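You operate a simulated robot arm through the tools that you are given. There is no shell and no other tool.

The job below is to be done with a simulated robot arm. You get a single attempt, and the scene is never put back.

JOB
Tip the lumps into the lump can, then scrub the sieve clean.
Fine: Stand the sieve back on the bench and rub its inside with the blue pad till no mix shows. The pad goes back. Spill no more than 20 ml; drop nothing. What is to be rubbed or washed off counts as gone when no trace of it is left.

The check looks at the end state, three seconds after you hand in, the way a careful person would. Anything else that was tipped, shoved, dropped, spilled or broken makes it a failure.

ROBOT AND FRAMES
A 6-joint arm with a two-finger parallel gripper, fixed in place. Base frame: the origin is on the floor under the middle of its stand, x ahead of it, y to its left, z up; the work surface is at about z = 840. Readings come in mm, degrees, newtons and seconds.
With the tool pointing down near the work surface it reaches from about 240 to 640 mm from the base axis. Its first joint turns from -66.0 to 66.0 degrees. Payload 2.7 kg.
Tool frame: the origin (TCP) lies between the finger pads and is the grasp point; the fingertips stand 23 mm ahead of it; z points along the fingers, y is the line along which they close. Largest opening 94 mm; finger width 38, thickness 10; the body of the gripper, 54 by 96 mm, starts 39 mm behind the TCP.
Orientation is that of the tool frame in the base frame, as [roll, pitch, yaw] about the fixed x, y, z axes, in that order (R = Rz(yaw) Ry(pitch) Rx(roll)). With the fingers straight down and closing along the base's y, the tool's x points along the base's -x, its y along +y and its z along -z.

CONTROLS
- The arm moves only by the tool move_arm. Its argument "commands" is a list of rows, each an object of numbers (a shift or turn left out is 0, a gripper value left out holds the last): "tx", "ty", "tz": the shift along the base's x, y, z in m; "rx", "ry", "rz": the turn, a rotation vector about the base's x, y, z in degrees; "hand": the finger opening in m, from 0 to 0.094. In form: [{"tx": .., "ty": .., "tz": .., "rx": .., "ry": .., "rz": .., "hand": ..}, ...]. A call has 1 to 20 rows; each row is the pose to reach, as a shift and turn from the pose commanded when the call began. Rows are played at 5 a second. More than 50 mm and 8.6 degrees between two rows, or a gripper value outside its range, and nothing of the call is played. Where a pose cannot be reached the arm comes as near as it can. A force on the tool above 40 N (or 10 N above the force at the start of the call, whichever is more), or a blocked arm, ends the call early, and 0.2 s more pass. Each finger travels about 45 mm/s and halts on what it meets, pressing with about 40 N; the grip force reading is that of the motor and also rises with nothing between the fingers. The clock runs only during rows and for 0.2 s after the last one: add rows that repeat a pose to give the fingers time. The reply holds the time, the measured pose of the TCP, the force on the tool along the base axes, the opening and the grip force, in the units named above and with some noise, with the torque about the TCP (base axes, N m) and any sound that the robot's microphone picked up.
- Cameras (640 x 400 px; columns grow to the right, rows downward): "scene" is fixed at [59.9, -418.8, 1411.5]; the picture's right is [0.89, -0.46, 0.00], its down [-0.23, -0.45, -0.86] and it looks along [0.40, 0.77, -0.50] (base axes); focal length 340 px, centre (320, 200). "wrist" rides on the gripper at [86, 16, -74] in the tool frame; the picture's right is [-0.18, 0.98, 0.00], its down [-0.58, -0.11, -0.81] and it looks along [-0.79, -0.15, 0.59] (tool axes); focal length 243 px, centre (320, 200). There is no depth. A picture from a camera that has moved, and an enlarged one, comes with that camera's place and axes in the base frame and with its lens.
- camera(camera): a new picture of that camera. The clock stands still meanwhile.
- close_up(camera, box): a new picture of the part [left, top, right, bottom] of that camera's present view, enlarged. The clock stands still meanwhile.
- sign_off(): hands the job in; it is judged then, once.

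Places have to be worked out from the pictures, the camera data and where the tool is seen. Open the gripper and draw the arm clear of the work before you hand the job in, unless the task says otherwise.

The tools are called after ">>>" by a JSON object that holds its "method" and its "body". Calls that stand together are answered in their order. move_arm: Moves the arm, as the interface text tells. Its arguments: {"type":"object","properties":{"commands":{"type":"array"}},"required":["commands"]} The other tools are called the same way: camera (camera) takes a picture; close_up (camera, box) takes an enlarged picture of a part of a camera's view; sign_off () hands the job in.

At the start:

```text
clock: 0.0
position: [380.3, 229.4, 1206.7]
tool_rot: [-180.0, 0.1, 179.9]
wrist_force: [0.6, 0.7, -0.1]
torque: [-0.04, -0.01, -0.01]
gripper_width: 94.0
finger_force: 0.1
```

scene: 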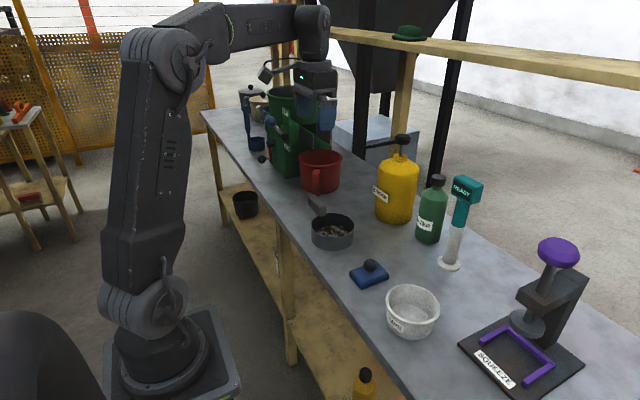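
wrist: 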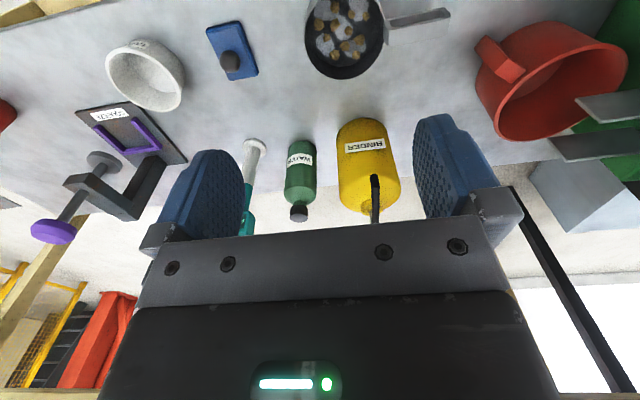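

The first pictures show a dark round sieve with lumps and a flat handle, a blue pad with a knob, and a white bowl with a label. I'll enlarge these to identify them.

>>> {"method": "close_up", "body": {"camera": "scene", "box": [280, 180, 460, 350]}}

>>> {"method": "close_up", "body": {"camera": "scene", "box": [220, 60, 360, 220]}}

>>> {"method": "close_up", "body": {"camera": "wrist", "box": [80, 0, 480, 160]}}

>>> {"method": "close_up", "body": {"camera": "scene", "box": [360, 130, 600, 400]}}

```text
2.35 times, centred on (370, 265) of scene
camera zoom: at [59.9, -418.8, 1411.5], right [0.89, -0.46, 0.0], down [-0.23, -0.45, -0.86], along [0.4, 0.77, -0.5], focal length 801 px, centre (202, 47)
```

zoom: 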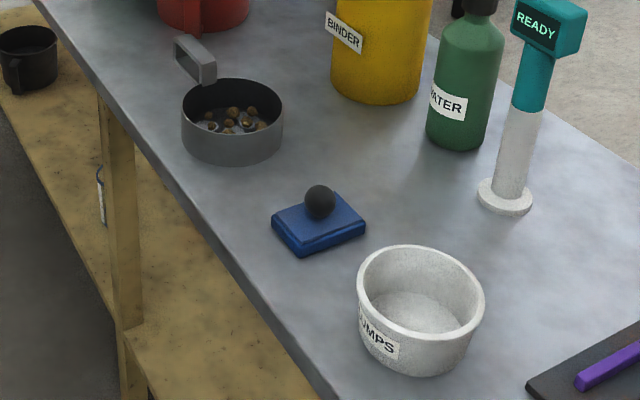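

```text
2.50 times, centred on (290, 140) of scene
camera zoom: at [59.9, -418.8, 1411.5], right [0.89, -0.46, 0.0], down [-0.23, -0.45, -0.86], along [0.4, 0.77, -0.5], focal length 851 px, centre (395, 350)
```

zoom: 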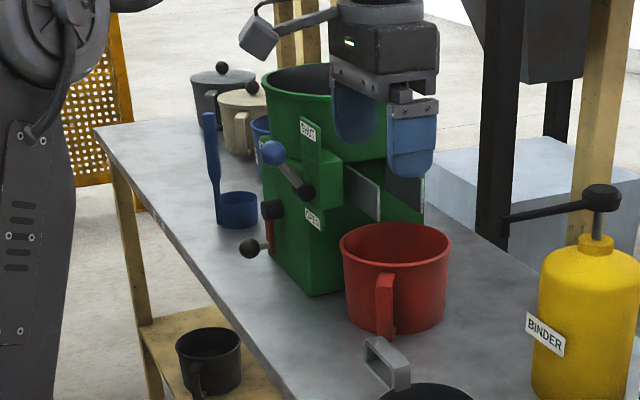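

```text
1.60 times, centred on (280, 80) of wrist
camera zoom: at [293.4, 243.0, 1281.4], right [0.18, 0.98, 0.0], down [0.58, -0.11, 0.81], along [0.79, -0.15, -0.59], focal length 388 px, centre (384, 392)
```

zoom: 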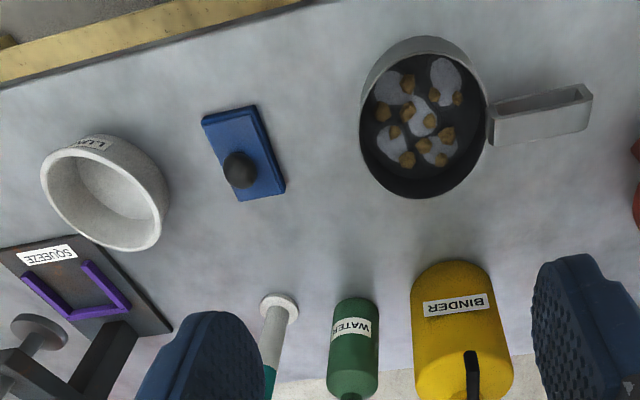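

```text
1.48 times, centred on (480, 265) of scene
camera zoom: at [59.9, -418.8, 1411.5], right [0.89, -0.46, 0.0], down [-0.23, -0.45, -0.86], along [0.4, 0.77, -0.5], focal length 504 px, centre (83, 104)
```

zoom: 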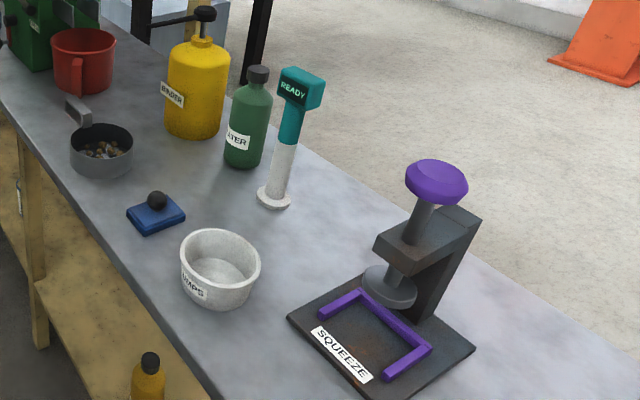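

The sieve appears to sit near (446, 248), the pad near (440, 69) and the LUMPS can near (440, -88). I'll enlarge the sieve, pad and can tightly for shape details.

>>> {"method": "close_up", "body": {"camera": "scene", "box": [300, 185, 370, 255]}}

>>> {"method": "close_up", "body": {"camera": "wrist", "box": [290, 0, 470, 100]}}

>>> {"method": "close_up", "body": {"camera": "scene", "box": [340, 250, 450, 350]}}

>>> {"method": "close_up", "body": {"camera": "wrist", "box": [90, 0, 270, 120]}}

```text
5.71 times, centred on (335, 220) of scene
camera zoom: at [59.9, -418.8, 1411.5], right [0.89, -0.46, 0.0], down [-0.23, -0.45, -0.86], along [0.4, 0.77, -0.5], focal length 1945 px, centre (234, 86)
```

zoom: 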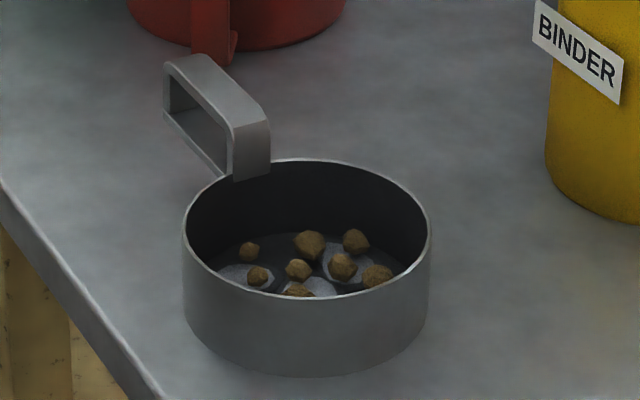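

```text
3.56 times, centred on (380, 50) of wrist
camera zoom: at [293.4, 243.0, 1281.4], right [0.18, 0.98, 0.0], down [0.58, -0.11, 0.81], along [0.79, -0.15, -0.59], focal length 863 px, centre (107, 733)
```

zoom: 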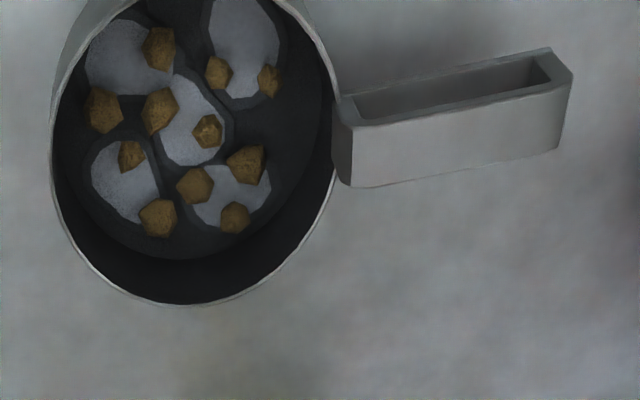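

```text
4.00 times, centred on (395, 300) of scene
camera zoom: at [59.9, -418.8, 1411.5], right [0.89, -0.46, 0.0], down [-0.23, -0.45, -0.86], along [0.4, 0.77, -0.5], focal length 1362 px, centre (20, -200)
```

zoom: 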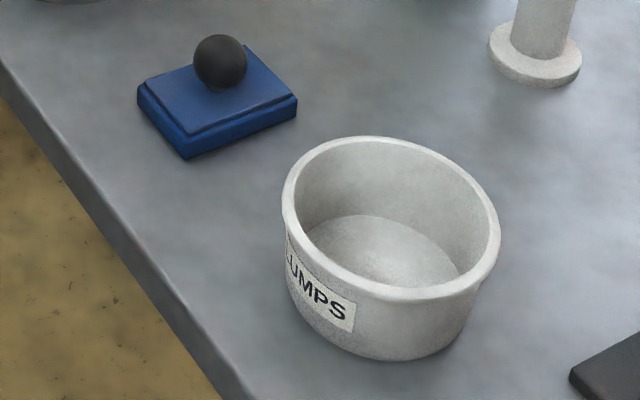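

```text
3.33 times, centred on (180, 60) of wrist
camera zoom: at [293.4, 243.0, 1281.4], right [0.18, 0.98, 0.0], down [0.58, -0.11, 0.81], along [0.79, -0.15, -0.59], focal length 809 px, centre (787, 667)
```

zoom: 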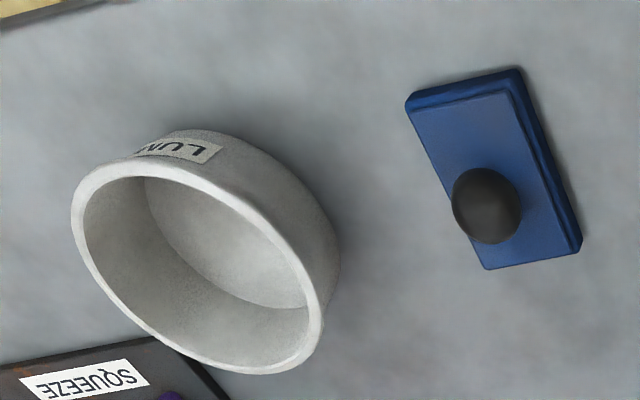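

The sieve's handle is a mug-like loop toward +y, about 19 mm wide with its top near z 908, so I'd grip it from above with the fingers closing along x. I'll first come lower over the sieve for a better measurement.

>>> {"method": "move_arm", "body": {"commands": [{"tx": 0.01, "ty": 0.01, "tz": -0.04}, {"tx": 0.02, "ty": 0.02, "tz": -0.08}, {"tx": 0.03, "ty": 0.024, "tz": -0.12}, {"tx": 0.037, "ty": 0.024, "tz": -0.14}]}}

>>> {"method": "camera", "body": {"camera": "wrist"}}

>>> {"method": "camera", "body": {"camera": "scene"}}

```text
clock: 1.0
position: [418.2, 253.7, 1066.4]
tool_rot: [-180.0, -0.1, 179.9]
wrist_force: [0.4, -0.4, 0.3]
torque: [-0.01, 0.02, -0.01]
gripper_width: 94.1
finger_force: 0.1
```

```text
taken
camera wrist: at [330.3, 267.9, 1140.7], right [0.18, 0.98, 0.0], down [0.58, -0.11, 0.81], along [0.79, -0.15, -0.59], focal length 243 px, centre (320, 200)
```

wrist: 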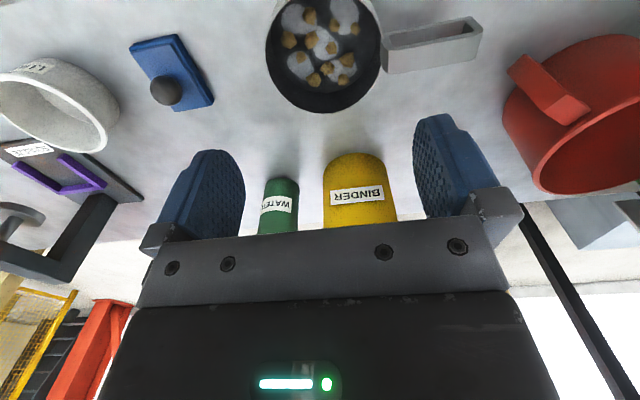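

```text
taken
```

scene: 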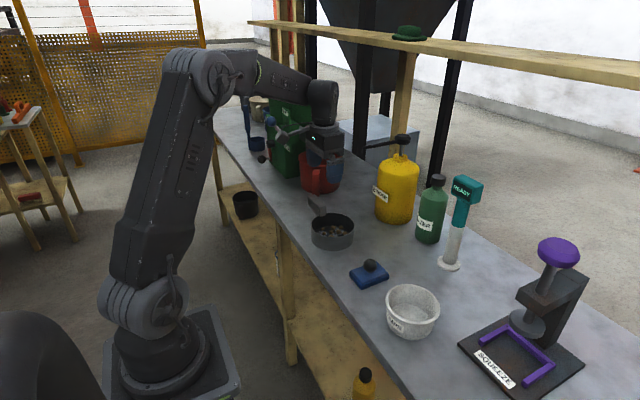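

The sieve is cut off at the top of the picture, so I'll draw back about 50 mm in x at this height and take enlarged views.

>>> {"method": "move_arm", "body": {"commands": [{"tx": -0.03, "tz": -0.01}, {"tx": -0.06, "tz": -0.02}, {"tx": -0.06, "tz": -0.02}]}}

>>> {"method": "close_up", "body": {"camera": "wrist", "box": [250, 0, 490, 150]}}

>>> {"method": "close_up", "body": {"camera": "wrist", "box": [0, 0, 240, 150]}}

```text
clock: 1.8
position: [357.1, 254.3, 1047.3]
tool_rot: [-180.0, 0.0, 180.0]
wrist_force: [0.0, -1.0, 0.1]
torque: [0.02, 0.0, 0.04]
gripper_width: 94.0
finger_force: 0.0
```

```text
2.67 times, centred on (370, 75) of wrist
camera zoom: at [269.9, 267.9, 1121.1], right [0.18, 0.98, 0.0], down [0.58, -0.11, 0.81], along [0.79, -0.15, -0.59], focal length 647 px, centre (187, 533)
```

zoom: 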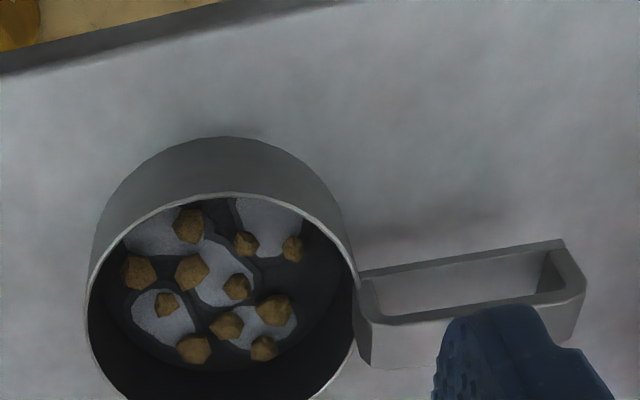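

```text
2.67 times, centred on (120, 75) of wrist
camera zoom: at [269.9, 267.9, 1121.1], right [0.18, 0.98, 0.0], down [0.58, -0.11, 0.81], along [0.79, -0.15, -0.59], focal length 647 px, centre (853, 533)
```

zoom: 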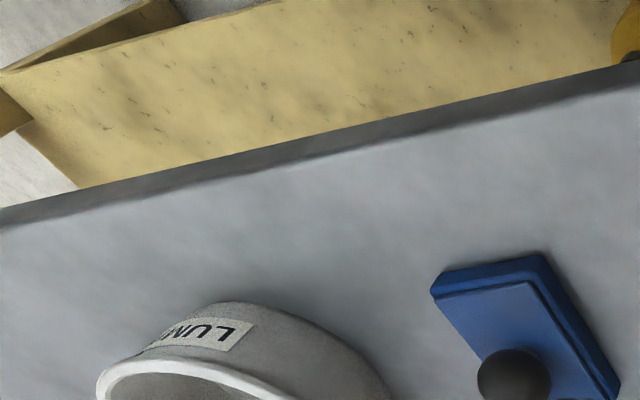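

The loop handle runs along +y from about y 308 to 387 with its centre near x 442. I'll turn the tool -90° about z and move above the handle at a safe height.

>>> {"method": "move_arm", "body": {"commands": [{"tx": 0.007, "ty": 0.007, "rz": -7.5}, {"tx": 0.014, "ty": 0.014, "rz": -15}, {"tx": 0.021, "ty": 0.021, "rz": -22.5}, {"tx": 0.028, "ty": 0.028, "rz": -30}, {"tx": 0.035, "ty": 0.035, "rz": -37.5}, {"tx": 0.042, "ty": 0.042, "rz": -45}, {"tx": 0.049, "ty": 0.049, "rz": -52.5}, {"tx": 0.056, "ty": 0.056, "rz": -60}, {"tx": 0.063, "ty": 0.063, "rz": -67.5}, {"tx": 0.07, "ty": 0.07, "rz": -75}, {"tx": 0.077, "ty": 0.077, "rz": -82.5}, {"tx": 0.085, "ty": 0.085, "rz": -90}, {"tx": 0.085, "ty": 0.085, "rz": -90}]}}

>>> {"method": "camera", "body": {"camera": "wrist"}}

>>> {"method": "camera", "body": {"camera": "scene"}}

```text
clock: 4.6
position: [442.9, 337.2, 1047.6]
tool_rot: [-180.0, 0.0, 89.8]
wrist_force: [-0.4, 0.1, 0.4]
torque: [0.01, 0.01, -0.02]
gripper_width: 94.2
finger_force: 0.1
```

```text
taken
camera wrist: at [458.2, 422.5, 1121.9], right [0.98, -0.19, 0.0], down [-0.11, -0.58, 0.81], along [-0.15, -0.79, -0.59], focal length 243 px, centre (320, 200)
```

wrist: 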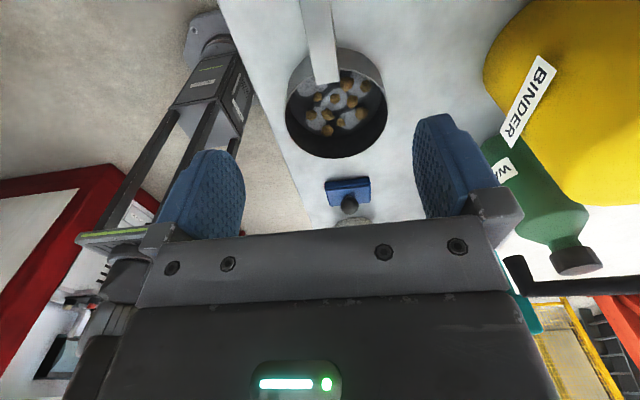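

```text
taken
```

scene: 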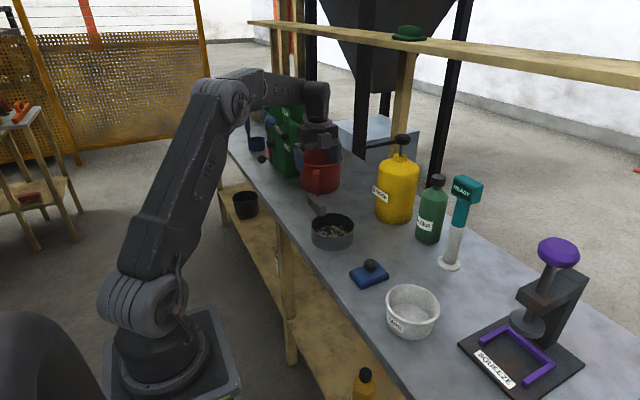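

The handle passes almost under the grasp point. I'll enlarge to check the centring before going down.

>>> {"method": "close_up", "body": {"camera": "wrist", "box": [240, 0, 420, 160]}}

>>> {"method": "close_up", "body": {"camera": "scene", "box": [270, 100, 370, 260]}}

```text
2.50 times, centred on (330, 80) of wrist
camera zoom: at [458.2, 422.5, 1121.9], right [0.98, -0.19, 0.0], down [-0.11, -0.58, 0.81], along [-0.15, -0.79, -0.59], focal length 606 px, centre (295, 500)
```

zoom: 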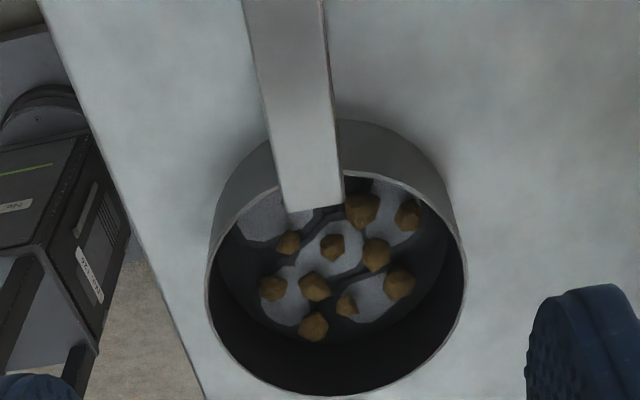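

```text
2.50 times, centred on (320, 180) of scene
camera zoom: at [59.9, -418.8, 1411.5], right [0.89, -0.46, 0.0], down [-0.23, -0.45, -0.86], along [0.4, 0.77, -0.5], focal length 851 px, centre (320, 250)
```

zoom: 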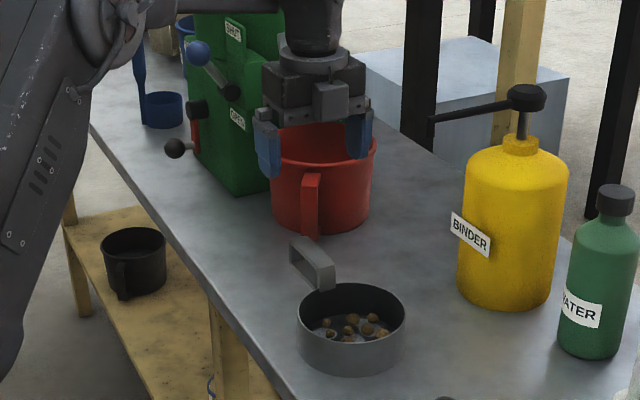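

The handle top's centreline is at x ≈ 444, running along y, inner end at y ≈ 309. I'll shift slightly and go down part-way to z ≈ 935 with the hand open, then check.

>>> {"method": "move_arm", "body": {"commands": [{"tx": 0.0013, "ty": -0.001, "tz": -0.03}, {"tx": 0.0013, "ty": -0.001, "tz": -0.06}, {"tx": 0.0013, "ty": -0.001, "tz": -0.09}, {"tx": 0.0013, "ty": -0.001, "tz": -0.112}, {"tx": 0.0013, "ty": -0.001, "tz": -0.112}]}}

>>> {"method": "camera", "body": {"camera": "wrist"}}

>>> {"method": "close_up", "body": {"camera": "scene", "box": [270, 130, 370, 260]}}

```text
clock: 5.8
position: [443.3, 334.1, 934.2]
tool_rot: [179.9, 0.0, 90.1]
wrist_force: [0.0, 0.4, -0.4]
torque: [-0.01, 0.01, -0.02]
gripper_width: 94.1
finger_force: 0.0
```

```text
taken
camera wrist: at [459.6, 421.4, 1009.2], right [0.98, -0.18, 0.0], down [-0.11, -0.58, 0.81], along [-0.15, -0.79, -0.59], focal length 243 px, centre (320, 200)
```

wrist: 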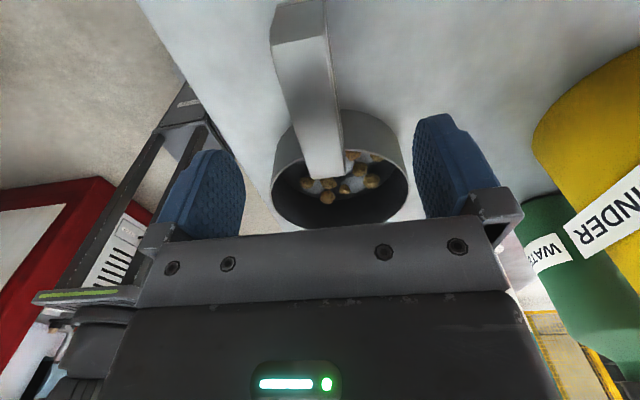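

```text
3.08 times, centred on (320, 195) of scene
camera zoom: at [59.9, -418.8, 1411.5], right [0.89, -0.46, 0.0], down [-0.23, -0.45, -0.86], along [0.4, 0.77, -0.5], focal length 1048 px, centre (320, 215)
```

zoom: 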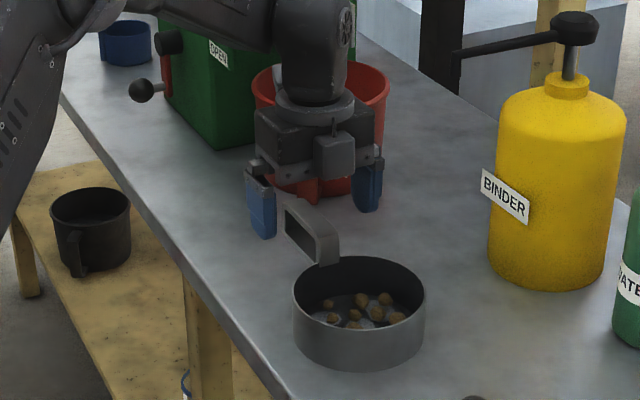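

The handle is centred between the open fingers. I'll go down 42 mm so the fingers straddle the loop, stopping on any contact.

>>> {"method": "move_arm", "body": {"commands": [{"tx": 0.0, "tz": -0.015}, {"tz": -0.03}, {"tz": -0.042}, {"tz": -0.042}]}}

>>> {"method": "camera", "body": {"camera": "wrist"}}

>>> {"method": "close_up", "body": {"camera": "scene", "box": [270, 150, 370, 260]}}

```text
clock: 6.8
position: [444.1, 336.2, 891.6]
tool_rot: [180.0, 0.0, 90.0]
wrist_force: [-0.3, -0.6, 0.0]
torque: [0.01, 0.0, -0.02]
gripper_width: 93.9
finger_force: 0.0
```

```text
taken
camera wrist: at [459.4, 421.3, 967.2], right [0.98, -0.18, 0.0], down [-0.11, -0.58, 0.81], along [-0.15, -0.79, -0.59], focal length 243 px, centre (320, 200)
```

wrist: 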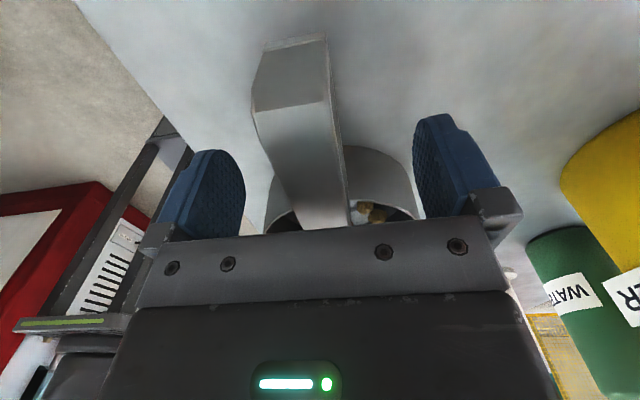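

```text
3.64 times, centred on (320, 205) of scene
camera zoom: at [59.9, -418.8, 1411.5], right [0.89, -0.46, 0.0], down [-0.23, -0.45, -0.86], along [0.4, 0.77, -0.5], focal length 1238 px, centre (320, 182)
```

zoom: 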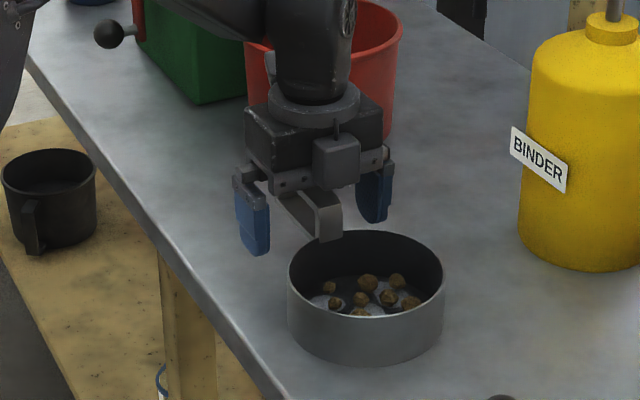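

The fingers straddle the handle with clearance to the sieve wall. I'll close them now with rows held in place.

>>> {"method": "move_arm", "body": {"commands": [{"hand": 0.06}, {"hand": 0.04}, {"hand": 0.03}, {"hand": 0.02}, {"hand": 0.01}, {"hand": 0.0}, {"hand": 0.0}, {"hand": 0.0}]}}

>>> {"method": "camera", "body": {"camera": "wrist"}}

>>> {"method": "close_up", "body": {"camera": "scene", "box": [270, 150, 370, 260]}}

```text
clock: 8.6
position: [444.1, 335.4, 893.5]
tool_rot: [179.9, 0.0, 90.0]
wrist_force: [0.7, 0.4, 0.2]
torque: [0.02, -0.06, 0.11]
gripper_width: 21.6
finger_force: 40.3
```

```text
taken
camera wrist: at [459.5, 421.3, 967.4], right [0.98, -0.18, 0.0], down [-0.11, -0.58, 0.81], along [-0.15, -0.79, -0.59], focal length 243 px, centre (320, 200)
```

wrist: 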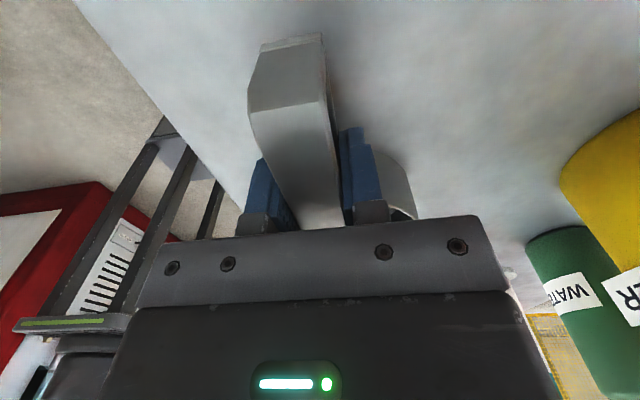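

```text
3.64 times, centred on (320, 205) of scene
camera zoom: at [59.9, -418.8, 1411.5], right [0.89, -0.46, 0.0], down [-0.23, -0.45, -0.86], along [0.4, 0.77, -0.5], focal length 1238 px, centre (320, 182)
```

zoom: 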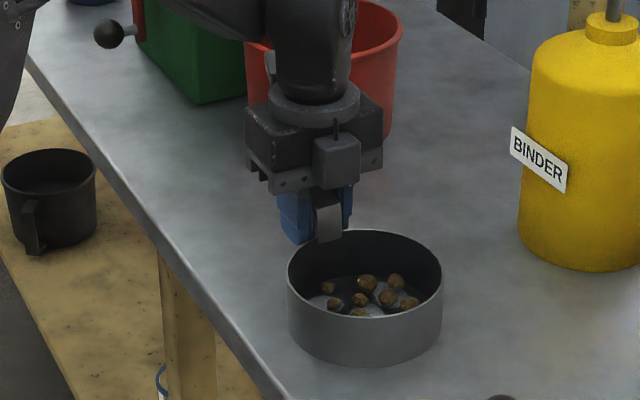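

The handle is held at 21.6 mm opening with 40 N. I'll lift 40 mm slowly and see whether it hangs level.

>>> {"method": "move_arm", "body": {"commands": [{"tz": 0.005}, {"tz": 0.012}, {"tz": 0.02}, {"tz": 0.03}, {"tz": 0.04}, {"tz": 0.04}]}}

>>> {"method": "close_up", "body": {"camera": "scene", "box": [270, 130, 370, 260]}}

```text
clock: 10.0
position: [444.3, 334.7, 932.6]
tool_rot: [179.9, -0.1, 89.9]
wrist_force: [-0.4, 0.0, -3.3]
torque: [0.25, 0.0, -0.01]
gripper_width: 21.8
finger_force: 39.3
```

```text
3.08 times, centred on (320, 195) of scene
camera zoom: at [59.9, -418.8, 1411.5], right [0.89, -0.46, 0.0], down [-0.23, -0.45, -0.86], along [0.4, 0.77, -0.5], focal length 1048 px, centre (320, 215)
```

zoom: 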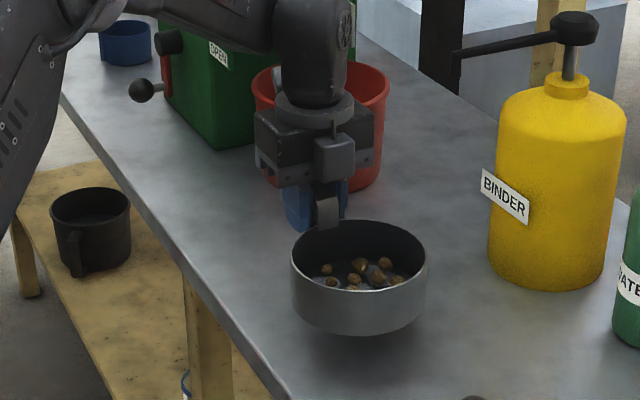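

The sieve hangs level (about 3.3 N). Before carrying it, I want to check with an empty hand whether the arm can reach the steep pouring tilt, so I'll set it back down where it stood and release.

>>> {"method": "move_arm", "body": {"commands": [{"tz": -0.01}, {"tz": -0.02}, {"tz": -0.028}, {"tz": -0.034}, {"tz": -0.038}, {"tz": -0.0398}, {"tz": -0.0398}]}}

>>> {"method": "close_up", "body": {"camera": "scene", "box": [270, 150, 370, 260]}}

```text
clock: 11.6
position: [443.9, 335.3, 892.8]
tool_rot: [179.9, 0.0, 89.9]
wrist_force: [0.4, 0.5, -3.5]
torque: [0.21, -0.01, -0.02]
gripper_width: 21.6
finger_force: 40.0
```

```text
3.64 times, centred on (320, 205) of scene
camera zoom: at [59.9, -418.8, 1411.5], right [0.89, -0.46, 0.0], down [-0.23, -0.45, -0.86], along [0.4, 0.77, -0.5], focal length 1238 px, centre (320, 182)
```

zoom: 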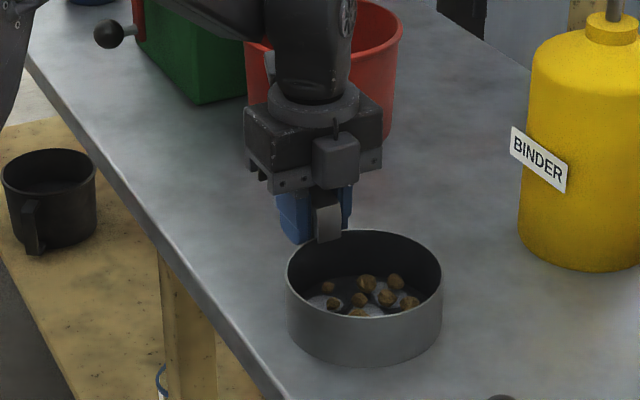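

The weight is still on the tool, so the sieve hangs a hair above the bench. I'll lower another 1.2 mm or so until the force unloads.

>>> {"method": "move_arm", "body": {"commands": [{"tz": -0.0005}, {"tz": -0.001}, {"tz": -0.001}]}}

```text
clock: 12.4
position: [442.9, 336.0, 893.5]
tool_rot: [180.0, -0.1, 90.1]
wrist_force: [-4.3, 1.6, 10.3]
torque: [-1.19, 0.31, -0.29]
gripper_width: 21.6
finger_force: 40.1
```

It's now bearing on the bench (10 N). I'll back off half a millimetre and open the fingers.

>>> {"method": "move_arm", "body": {"commands": [{"tz": 0.0005}, {"tz": 0.0005, "hand": 0.03}, {"tz": 0.0005, "hand": 0.05}, {"tz": 0.0005, "hand": 0.07}, {"tz": 0.0005, "hand": 0.09}, {"tz": 0.0005, "hand": 0.09}]}}

>>> {"method": "close_up", "body": {"camera": "scene", "box": [270, 150, 370, 260]}}

```text
clock: 13.8
position: [442.6, 336.1, 892.2]
tool_rot: [-180.0, 0.0, 90.1]
wrist_force: [-0.6, -1.1, 0.3]
torque: [0.02, -0.04, -0.01]
gripper_width: 90.1
finger_force: 0.1
```

```text
3.64 times, centred on (320, 205) of scene
camera zoom: at [59.9, -418.8, 1411.5], right [0.89, -0.46, 0.0], down [-0.23, -0.45, -0.86], along [0.4, 0.77, -0.5], focal length 1238 px, centre (320, 182)
```

zoom: 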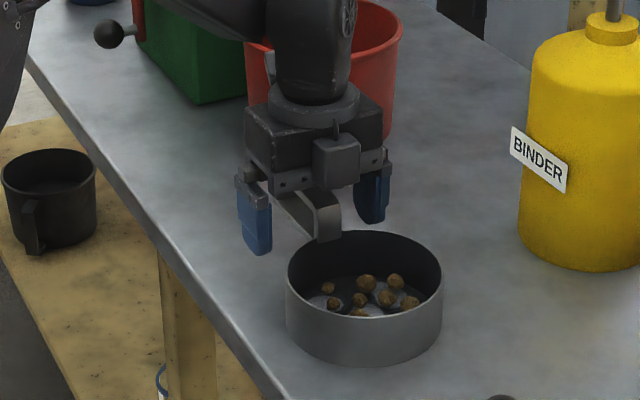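

Released cleanly. Now I'll rise and carry the empty hand over toward the can's area to test the pouring tilt there.

>>> {"method": "move_arm", "body": {"commands": [{"tz": 0.045}, {"tz": 0.09}, {"tz": 0.135}, {"tz": 0.168}, {"ty": -0.045, "tz": 0.168}, {"ty": -0.09, "tz": 0.168}, {"ty": -0.135, "tz": 0.168}, {"ty": -0.18, "tz": 0.168}, {"ty": -0.225, "tz": 0.168}, {"ty": -0.27, "tz": 0.168}, {"ty": -0.315, "tz": 0.168}, {"tx": -0.018, "ty": -0.335, "tz": 0.168}, {"tx": -0.018, "ty": -0.335, "tz": 0.168}]}}

>>> {"method": "camera", "body": {"camera": "wrist"}}

>>> {"method": "camera", "body": {"camera": "scene"}}

```text
clock: 16.6
position: [424.1, 0.1, 1061.6]
tool_rot: [180.0, 0.0, 89.9]
wrist_force: [0.0, 0.2, -0.4]
torque: [-0.03, 0.0, -0.05]
gripper_width: 89.8
finger_force: 0.1
```

```text
taken
camera wrist: at [440.8, 85.7, 1136.2], right [0.98, -0.18, 0.0], down [-0.11, -0.58, 0.81], along [-0.15, -0.79, -0.59], focal length 243 px, centre (320, 200)
```

wrist: 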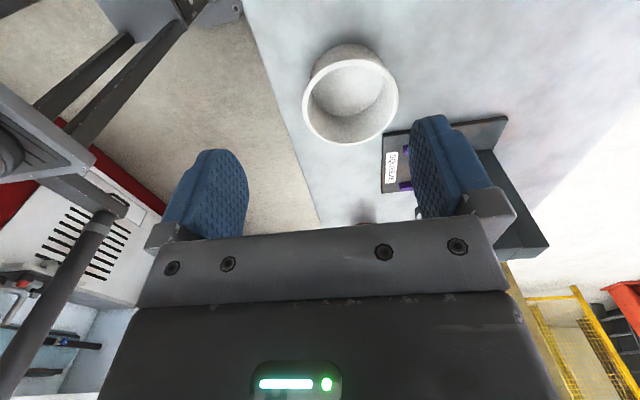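

```text
taken
```

scene: 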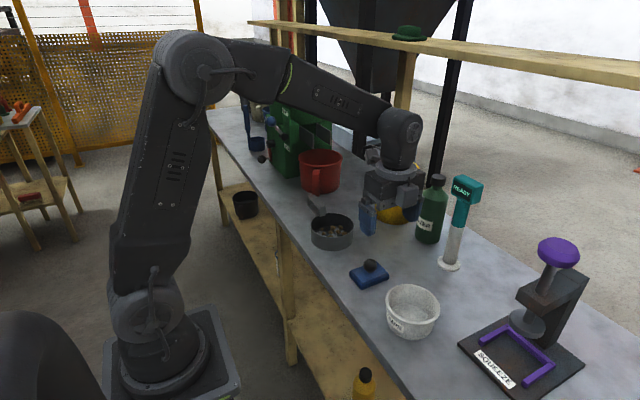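

The can rim centre reads about (445, -73). The forearm is nearly level, so a tilt about y with the tool swinging outward looks feasible; I'll test 90° here with the empty hand.

>>> {"method": "move_arm", "body": {"commands": [{"ry": -7.5}, {"ry": -15}, {"ry": -22.5}, {"ry": -30}, {"ry": -37.5}, {"ry": -45}, {"ry": -52.5}, {"ry": -60}, {"ry": -67.5}, {"ry": -75}, {"ry": -82.5}, {"ry": -90}, {"ry": -90}]}}

>>> {"method": "camera", "body": {"camera": "scene"}}

```text
clock: 19.4
position: [426.8, 1.1, 1061.2]
tool_rot: [89.8, 0.1, 90.0]
wrist_force: [-0.1, -0.1, -0.8]
torque: [-0.03, -0.03, 0.01]
gripper_width: 89.9
finger_force: 0.0
out of reach, approached as far as the arm can: row 6, 7, 8
```

```text
taken
```

scene: 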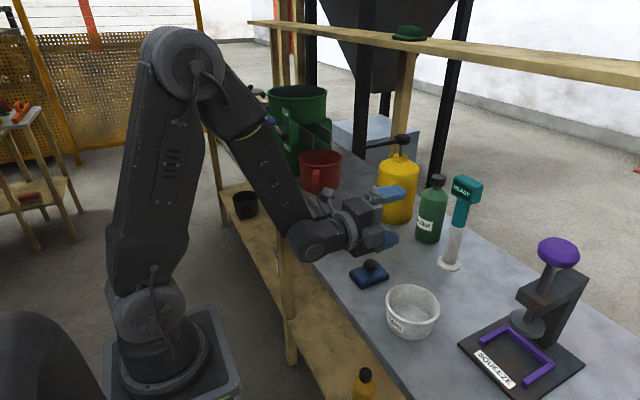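

The tilt reached 90° exactly, though rows 6–8 (45–60°) passed a wrist singularity at this azimuth. I'll test further to 125° to see whether the steep end is reachable.

>>> {"method": "move_arm", "body": {"commands": [{"ry": -7}, {"ry": -14}, {"ry": -21}, {"ry": -28}, {"ry": -35}, {"ry": -35}]}}

>>> {"method": "camera", "body": {"camera": "scene"}}

>>> {"method": "camera", "body": {"camera": "wrist"}}

```text
clock: 20.8
position: [437.4, 2.2, 1072.5]
tool_rot: [55.2, 0.0, 90.1]
wrist_force: [-0.7, 0.5, -0.4]
torque: [-0.01, -0.01, -0.01]
gripper_width: 89.9
finger_force: 0.0
out of reach, approached as far as the arm can: row 5, 6
```

```text
taken
```

scene: 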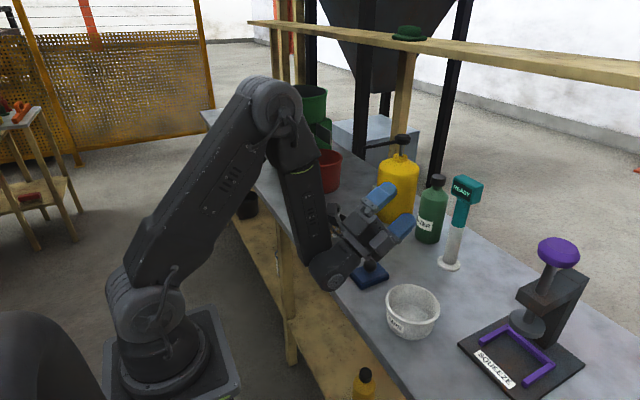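

```text
taken
camera wrist: at [365.9, 88.0, 1043.6], right [-0.56, -0.18, 0.81], down [-0.6, -0.58, -0.55], along [0.57, -0.79, 0.22], focal length 243 px, centre (320, 200)
```

wrist: 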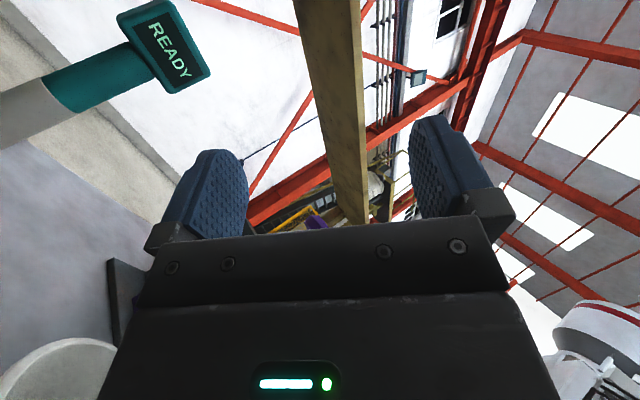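

T = 118° is fully reachable here and 125° with about 10 mm deviation. I'll probe 20 mm further out and a bit lower to see if 125–130° is clean there, still with the empty hand.

>>> {"method": "move_arm", "body": {"commands": [{"tx": 0.01}, {"tx": 0.02}, {"tx": 0.025, "tz": -0.01}, {"tx": 0.025, "tz": -0.02}, {"tx": 0.025, "tz": -0.02}]}}

```text
clock: 22.0
position: [462.8, 1.8, 1053.2]
tool_rot: [54.9, 0.0, 90.0]
wrist_force: [-0.4, 0.6, 0.9]
torque: [-0.01, 0.05, -0.02]
gripper_width: 90.2
finger_force: 0.0
```

That pose is clean at (463, 2, 1053) with 125°. Next I probe a bit more tilt and lower height.

>>> {"method": "move_arm", "body": {"commands": [{"ry": -5}, {"ry": -10}, {"ry": -10}]}}

>>> {"method": "move_arm", "body": {"commands": [{"tz": -0.01}, {"tz": -0.02}, {"tz": -0.02}]}}

>>> {"method": "camera", "body": {"camera": "scene"}}

```text
clock: 22.8
position: [501.3, 7.4, 1086.1]
tool_rot: [45.1, 0.0, 89.9]
wrist_force: [0.3, 0.6, 0.4]
torque: [-0.01, 0.01, -0.03]
gripper_width: 90.0
finger_force: 0.0
out of reach, approached as far as the arm can: row 1, 2, 3
```

```text
clock: 23.6
position: [510.0, 8.1, 1072.9]
tool_rot: [45.2, -0.1, 90.0]
wrist_force: [-0.2, -0.2, 0.4]
torque: [-0.04, 0.0, 0.03]
gripper_width: 90.1
finger_force: 0.1
out of reach, approached as far as the arm can: row 1, 2, 3
```

```text
taken
```

scene: 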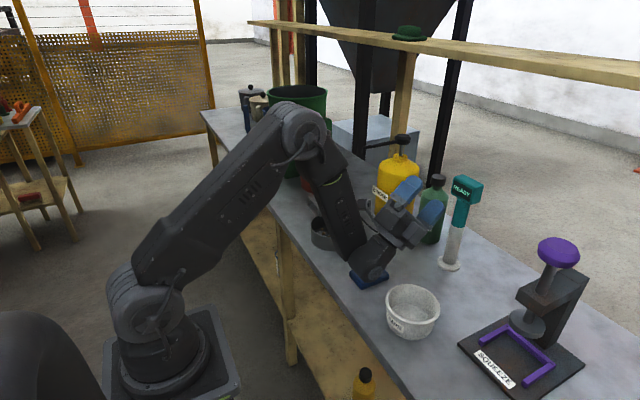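

Measured limits suggest the wrist bends at most about 106°, so a straight-down grip pours to only ~118° at useful heights. A grip leaned ~33° about x (hand leaning toward +y, camera above) should allow 120–125° lower down and avoid the singularity; I'll back out of this pose while moving to +y.

>>> {"method": "move_arm", "body": {"commands": [{"tz": 0.02}, {"ty": 0.012, "tz": 0.04, "ry": 7.5}, {"ty": 0.024, "tz": 0.06, "ry": 15}, {"tx": -0.01, "ty": 0.036, "tz": 0.06, "ry": 22.5}, {"tx": -0.02, "ty": 0.048, "tz": 0.06, "ry": 30}, {"tx": -0.03, "ty": 0.06, "tz": 0.06, "ry": 37.5}, {"tx": -0.04, "ty": 0.08, "tz": 0.06, "ry": 45}, {"tx": -0.05, "ty": 0.1, "tz": 0.06, "ry": 52.5}, {"tx": -0.06, "ty": 0.12, "tz": 0.06, "ry": 60}, {"tx": -0.07, "ty": 0.14, "tz": 0.06, "ry": 67.5}, {"tx": -0.07, "ty": 0.16, "tz": 0.06, "ry": 75}, {"tx": -0.07, "ty": 0.18, "tz": 0.06, "ry": 82.5}, {"tx": -0.07, "ty": 0.2, "tz": 0.06, "ry": 90}, {"tx": -0.07, "ty": 0.22, "tz": 0.06, "ry": 97.5}, {"tx": -0.07, "ty": 0.24, "tz": 0.06, "ry": 105}, {"tx": -0.07, "ty": 0.26, "tz": 0.06, "ry": 112.5}, {"tx": -0.07, "ty": 0.28, "tz": 0.06, "ry": 120}, {"tx": -0.07, "ty": 0.29, "tz": 0.06, "ry": 127.5}, {"tx": -0.07, "ty": 0.3, "tz": 0.06, "ry": 135}, {"tx": -0.07, "ty": 0.3, "tz": 0.06, "ry": 135}]}}

>>> {"method": "camera", "body": {"camera": "scene"}}

```text
clock: 27.8
position: [437.9, 306.6, 1130.6]
tool_rot: [170.5, 13.1, 89.0]
wrist_force: [0.0, 0.2, -0.3]
torque: [0.02, -0.02, 0.04]
gripper_width: 90.0
finger_force: 0.0
out of reach, approached as far as the arm can: row 16, 17, 18, 19, 20
```

```text
taken
```

scene: 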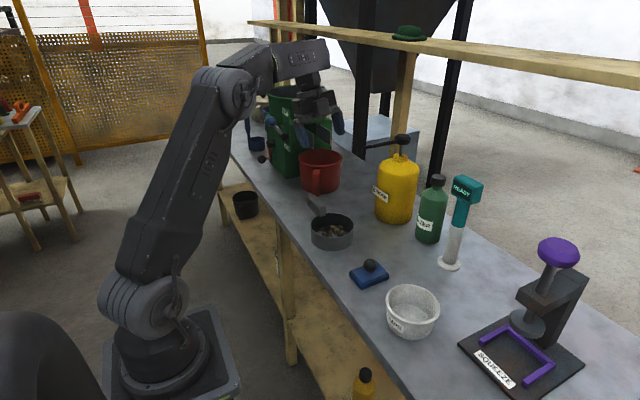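

The arm ended in a flipped wrist branch with a joint limit just short of straight down. I'll retrace toward y ≈ 8 with the tool horizontal, so I can cross back the way it came.

>>> {"method": "move_arm", "body": {"commands": [{"ty": -0.01, "ry": -6}, {"ty": -0.02, "ry": -12}, {"ty": -0.04, "ry": -18}, {"ty": -0.06, "ry": -24}, {"ty": -0.08, "ry": -30}, {"ty": -0.1, "ry": -36}, {"ty": -0.12, "ry": -42}, {"ty": -0.14, "ry": -48}, {"ty": -0.16, "ry": -54}, {"ty": -0.18, "ry": -60}, {"ty": -0.2, "ry": -66}, {"ty": -0.22, "ry": -72}, {"ty": -0.24, "ry": -78}, {"ty": -0.26, "ry": -80}, {"ty": -0.28, "ry": -80}, {"ty": -0.3, "ry": -80}, {"ty": -0.3, "ry": -80}]}}

>>> {"method": "camera", "body": {"camera": "scene"}}

```text
clock: 31.4
position: [437.6, 5.4, 1130.5]
tool_rot: [90.4, 1.2, 77.0]
wrist_force: [0.4, 0.0, -0.3]
torque: [-0.01, 0.01, 0.02]
gripper_width: 90.1
finger_force: 0.1
```

```text
taken
```

scene: 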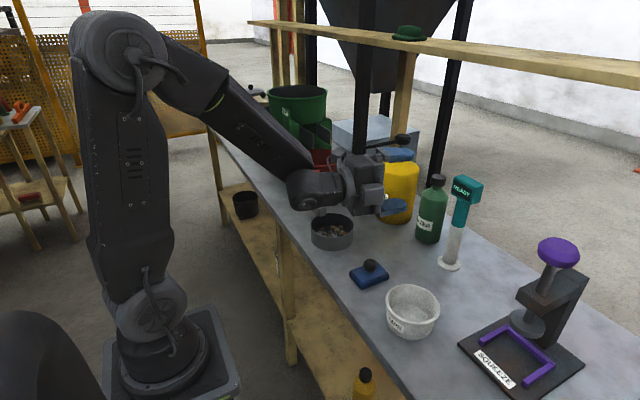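

Tool is horizontal at y ≈ 5. I'll align its heading exactly with the radial plane (turn +13° about z, y to 0), then tip it back down through the crossing in a separate call.

>>> {"method": "move_arm", "body": {"commands": [{"ty": -0.003, "rz": 6.5}, {"ty": -0.0055, "rz": 13}, {"ty": -0.0055, "rz": 13}]}}

>>> {"method": "move_arm", "body": {"commands": [{"ry": 6}, {"ry": 12}, {"ry": 18}, {"ry": 24}, {"ry": 30}, {"ry": 36}, {"ry": 42}, {"ry": 48}, {"ry": 54}, {"ry": 60}, {"ry": 66}, {"ry": 72}, {"ry": 78}, {"ry": 84}, {"ry": 90}, {"ry": 90}]}}

>>> {"method": "camera", "body": {"camera": "scene"}}

```text
clock: 32.2
position: [437.3, 0.2, 1132.2]
tool_rot: [90.4, 1.2, 90.0]
wrist_force: [-0.6, 0.0, -0.1]
torque: [0.02, -0.01, 0.02]
gripper_width: 89.9
finger_force: 0.1
```

```text
clock: 35.6
position: [426.8, -0.8, 1105.0]
tool_rot: [179.4, 15.4, 91.2]
wrist_force: [-0.5, -0.6, 0.4]
torque: [0.03, 0.01, 0.0]
gripper_width: 90.0
finger_force: 0.0
out of reach, approached as far as the arm can: row 5, 6, 7, 8, 9, 10, 11, 12, 13, 14, 15, 16
```

```text
taken
```

scene: 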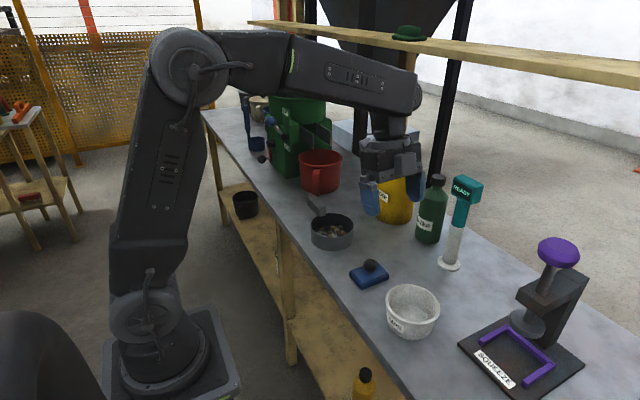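

The wrist flipped sideways again instead of crossing (joint 4 appears to stop near 165°). I'll go back to horizontal, align the heading more precisely, and retry at the place where the forward crossing worked.

>>> {"method": "move_arm", "body": {"commands": [{"ry": -7.5}, {"ry": -15}, {"ry": -22.5}, {"ry": -30}, {"ry": -37.5}, {"ry": -45}, {"ry": -52.5}, {"ry": -60}, {"ry": -67.5}, {"ry": -75}, {"ry": -82.5}, {"ry": -90}, {"ry": -90}]}}

>>> {"method": "move_arm", "body": {"commands": [{"tz": -0.02, "rz": 7.5}, {"tz": -0.04, "rz": 15.4}, {"tz": -0.044, "rz": 15.4}, {"tz": -0.044, "rz": 15.4}]}}

```text
clock: 38.4
position: [427.7, -1.7, 1105.8]
tool_rot: [88.9, 1.2, 74.6]
wrist_force: [-0.4, 0.3, 0.9]
torque: [0.0, 0.0, 0.01]
gripper_width: 90.2
finger_force: 0.0
```

```text
clock: 39.4
position: [427.3, -1.4, 1060.7]
tool_rot: [89.0, 1.1, 89.9]
wrist_force: [-0.4, 0.0, -0.2]
torque: [-0.01, 0.01, -0.01]
gripper_width: 90.0
finger_force: 0.0
```

Aligned within ~0.2° at (427, -1, 1061). I'll try the crossing with larger angular steps.

>>> {"method": "move_arm", "body": {"commands": [{"ty": 0.001, "ry": 8.5}, {"ty": 0.001, "ry": 17}, {"ty": 0.001, "ry": 25.5}, {"ty": 0.001, "ry": 34}, {"ty": 0.001, "ry": 42.5}, {"ty": 0.001, "ry": 51}, {"ty": 0.001, "ry": 59.5}, {"ty": 0.001, "ry": 68}, {"ty": 0.001, "ry": 76.5}, {"ty": 0.001, "ry": 85}, {"ty": 0.001, "ry": 89}, {"ty": 0.001, "ry": 89}]}}

>>> {"method": "camera", "body": {"camera": "scene"}}

```text
clock: 42.0
position: [428.6, -1.1, 1062.0]
tool_rot: [178.0, 0.1, 91.1]
wrist_force: [-0.1, 0.1, 0.4]
torque: [-0.01, 0.0, 0.0]
gripper_width: 90.2
finger_force: 0.0
out of reach, approached as far as the arm can: row 5, 6
```

```text
taken
```

scene: 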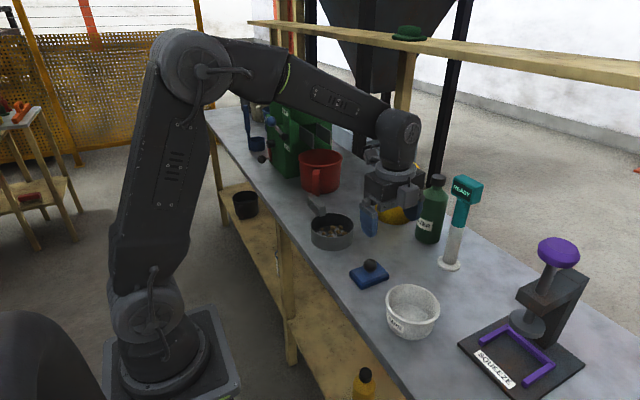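

The wrist crossed back properly; tool points down again. I'll trim the small errors and turn +180° about z in two calls so the camera will be on the -y (upper) side for a leaned grip.

>>> {"method": "move_arm", "body": {"commands": [{"ry": 1.0, "rz": -0.5}, {"ry": 2.0, "rz": -1.1}, {"ry": 2.0, "rz": -1.1}]}}

>>> {"method": "move_arm", "body": {"commands": [{"rz": 7.5}, {"rz": 15}, {"rz": 22.5}, {"rz": 30}, {"rz": 37.5}, {"rz": 45}, {"rz": 52.5}, {"rz": 60}, {"rz": 67.5}, {"rz": 75}, {"rz": 82.5}, {"rz": 90}, {"rz": 90}]}}

>>> {"method": "move_arm", "body": {"commands": [{"rz": 7.5}, {"rz": 15}, {"rz": 22.5}, {"rz": 30}, {"rz": 37.5}, {"rz": 45}, {"rz": 52.5}, {"rz": 60}, {"rz": 67.5}, {"rz": 75}, {"rz": 82.5}, {"rz": 90}, {"rz": 90}]}}

```text
clock: 42.8
position: [427.9, -0.7, 1060.4]
tool_rot: [-179.9, 0.0, 90.0]
wrist_force: [-0.4, -0.3, 0.4]
torque: [0.0, 0.01, 0.0]
gripper_width: 90.0
finger_force: 0.1
```

```text
clock: 45.6
position: [428.4, -1.6, 1060.4]
tool_rot: [-180.0, 0.1, -179.9]
wrist_force: [0.7, -1.1, -0.6]
torque: [0.0, 0.0, 0.02]
gripper_width: 90.0
finger_force: 0.1
```

```text
clock: 48.4
position: [428.1, -1.0, 1061.3]
tool_rot: [179.9, -0.1, -89.9]
wrist_force: [-0.3, -0.5, -0.2]
torque: [-0.02, 0.01, -0.03]
gripper_width: 90.0
finger_force: 0.0
```

Yaw is now -90. I'll apply the -33° lean about x, then test the pour tilt about y with the empty hand near (435, 25, 1080).

>>> {"method": "move_arm", "body": {"commands": [{"tx": 0.002, "ty": 0.006, "tz": 0.005, "rx": -6.6}, {"tx": 0.004, "ty": 0.012, "tz": 0.01, "rx": -13.2}, {"tx": 0.006, "ty": 0.018, "tz": 0.015, "rx": -19.8}, {"tx": 0.007, "ty": 0.024, "tz": 0.02, "rx": -26.4}, {"tx": 0.007, "ty": 0.026, "tz": 0.02, "rx": -33}, {"tx": 0.007, "ty": 0.026, "tz": 0.02, "rx": -33}]}}

>>> {"method": "move_arm", "body": {"commands": [{"ry": -7.5}, {"ry": -15}, {"ry": -22.5}, {"ry": -30}, {"ry": -37.5}, {"ry": -45}, {"ry": -52.5}, {"ry": -60}, {"ry": -67.5}, {"ry": -75}, {"ry": -75}]}}

>>> {"method": "camera", "body": {"camera": "scene"}}

```text
clock: 49.8
position: [434.9, 26.8, 1079.7]
tool_rot: [179.9, -33.0, -90.0]
wrist_force: [-0.1, 0.5, 0.3]
torque: [0.0, 0.03, -0.01]
gripper_width: 89.8
finger_force: 0.0
```

```text
clock: 52.2
position: [434.7, 25.7, 1080.1]
tool_rot: [-102.6, -8.2, -122.1]
wrist_force: [-0.2, 0.1, -0.1]
torque: [-0.01, 0.01, -0.02]
gripper_width: 90.1
finger_force: 0.1
```

```text
taken
```

scene: 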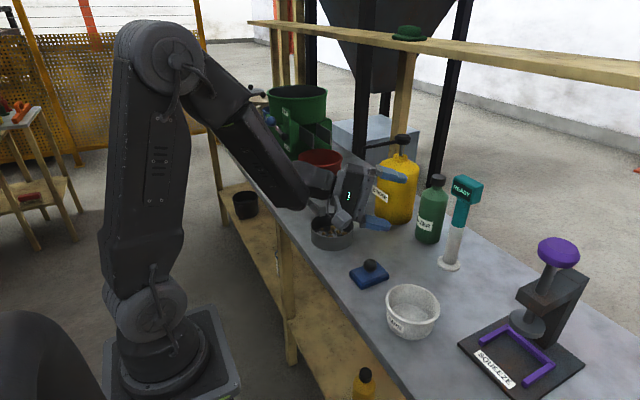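

No out-of-reach warnings up to 75° with the lean. I continue the tilt to 125° while descending gradually.

>>> {"method": "move_arm", "body": {"commands": [{"ry": -7}, {"ry": -14}, {"ry": -21}, {"ry": -28}, {"ry": -35}, {"ry": -42.5}, {"ry": -50}, {"ry": -50}]}}

>>> {"method": "move_arm", "body": {"commands": [{"tz": -0.015}, {"tz": -0.03}, {"tz": -0.045}, {"tz": -0.045}]}}

>>> {"method": "camera", "body": {"camera": "scene"}}

```text
clock: 54.0
position: [434.8, 26.4, 1081.5]
tool_rot: [-59.6, 18.2, -118.0]
wrist_force: [-0.3, 0.4, 0.4]
torque: [0.04, 0.01, 0.01]
gripper_width: 90.1
finger_force: 0.1
```

```text
clock: 55.0
position: [433.9, 25.7, 1036.0]
tool_rot: [-59.7, 18.3, -118.1]
wrist_force: [0.7, 0.8, 0.5]
torque: [0.03, 0.01, -0.01]
gripper_width: 89.8
finger_force: 0.1
```

```text
taken
```

scene: 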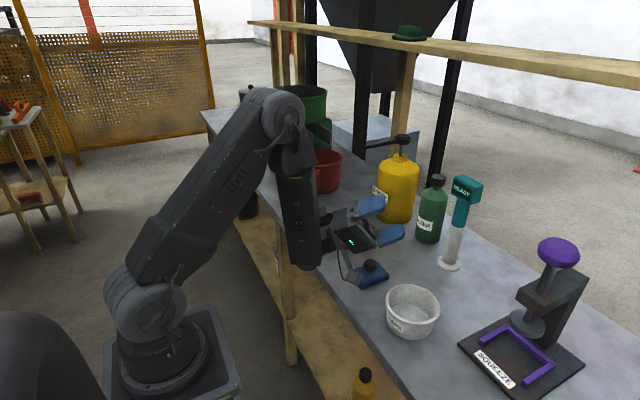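

T = 125° at (434, 26, 1036) is fully reachable with the leaned grip. I'll probe 20 mm lower and 5° more.

>>> {"method": "move_arm", "body": {"commands": [{"tz": -0.01}, {"tz": -0.02}, {"tz": -0.02}]}}

>>> {"method": "move_arm", "body": {"commands": [{"ry": -2.5}, {"ry": -5}, {"ry": -5}]}}

>>> {"method": "camera", "body": {"camera": "wrist"}}

```text
clock: 55.8
position: [441.9, 27.0, 1021.5]
tool_rot: [-60.1, 18.3, -118.2]
wrist_force: [0.0, 0.0, 0.0]
torque: [0.02, 0.0, 0.02]
gripper_width: 90.1
finger_force: 0.1
out of reach, approached as far as the arm can: row 1, 2, 3
```

```text
clock: 56.6
position: [468.7, 28.6, 1042.3]
tool_rot: [-55.2, 20.7, -116.6]
wrist_force: [0.1, -0.2, 0.1]
torque: [-0.01, 0.03, 0.03]
gripper_width: 89.7
finger_force: 0.1
out of reach, approached as far as the arm can: row 1, 2, 3
```

```text
taken
camera wrist: at [394.0, -4.7, 960.4], right [0.7, 0.16, -0.69], down [-0.35, 0.93, -0.14], along [0.62, 0.34, 0.71], focal length 243 px, centre (320, 200)
```

wrist: 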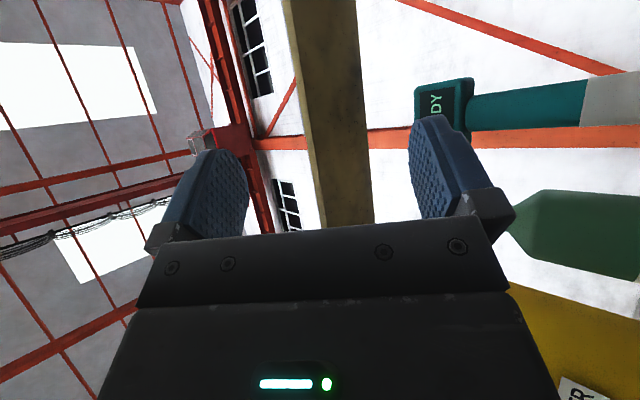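

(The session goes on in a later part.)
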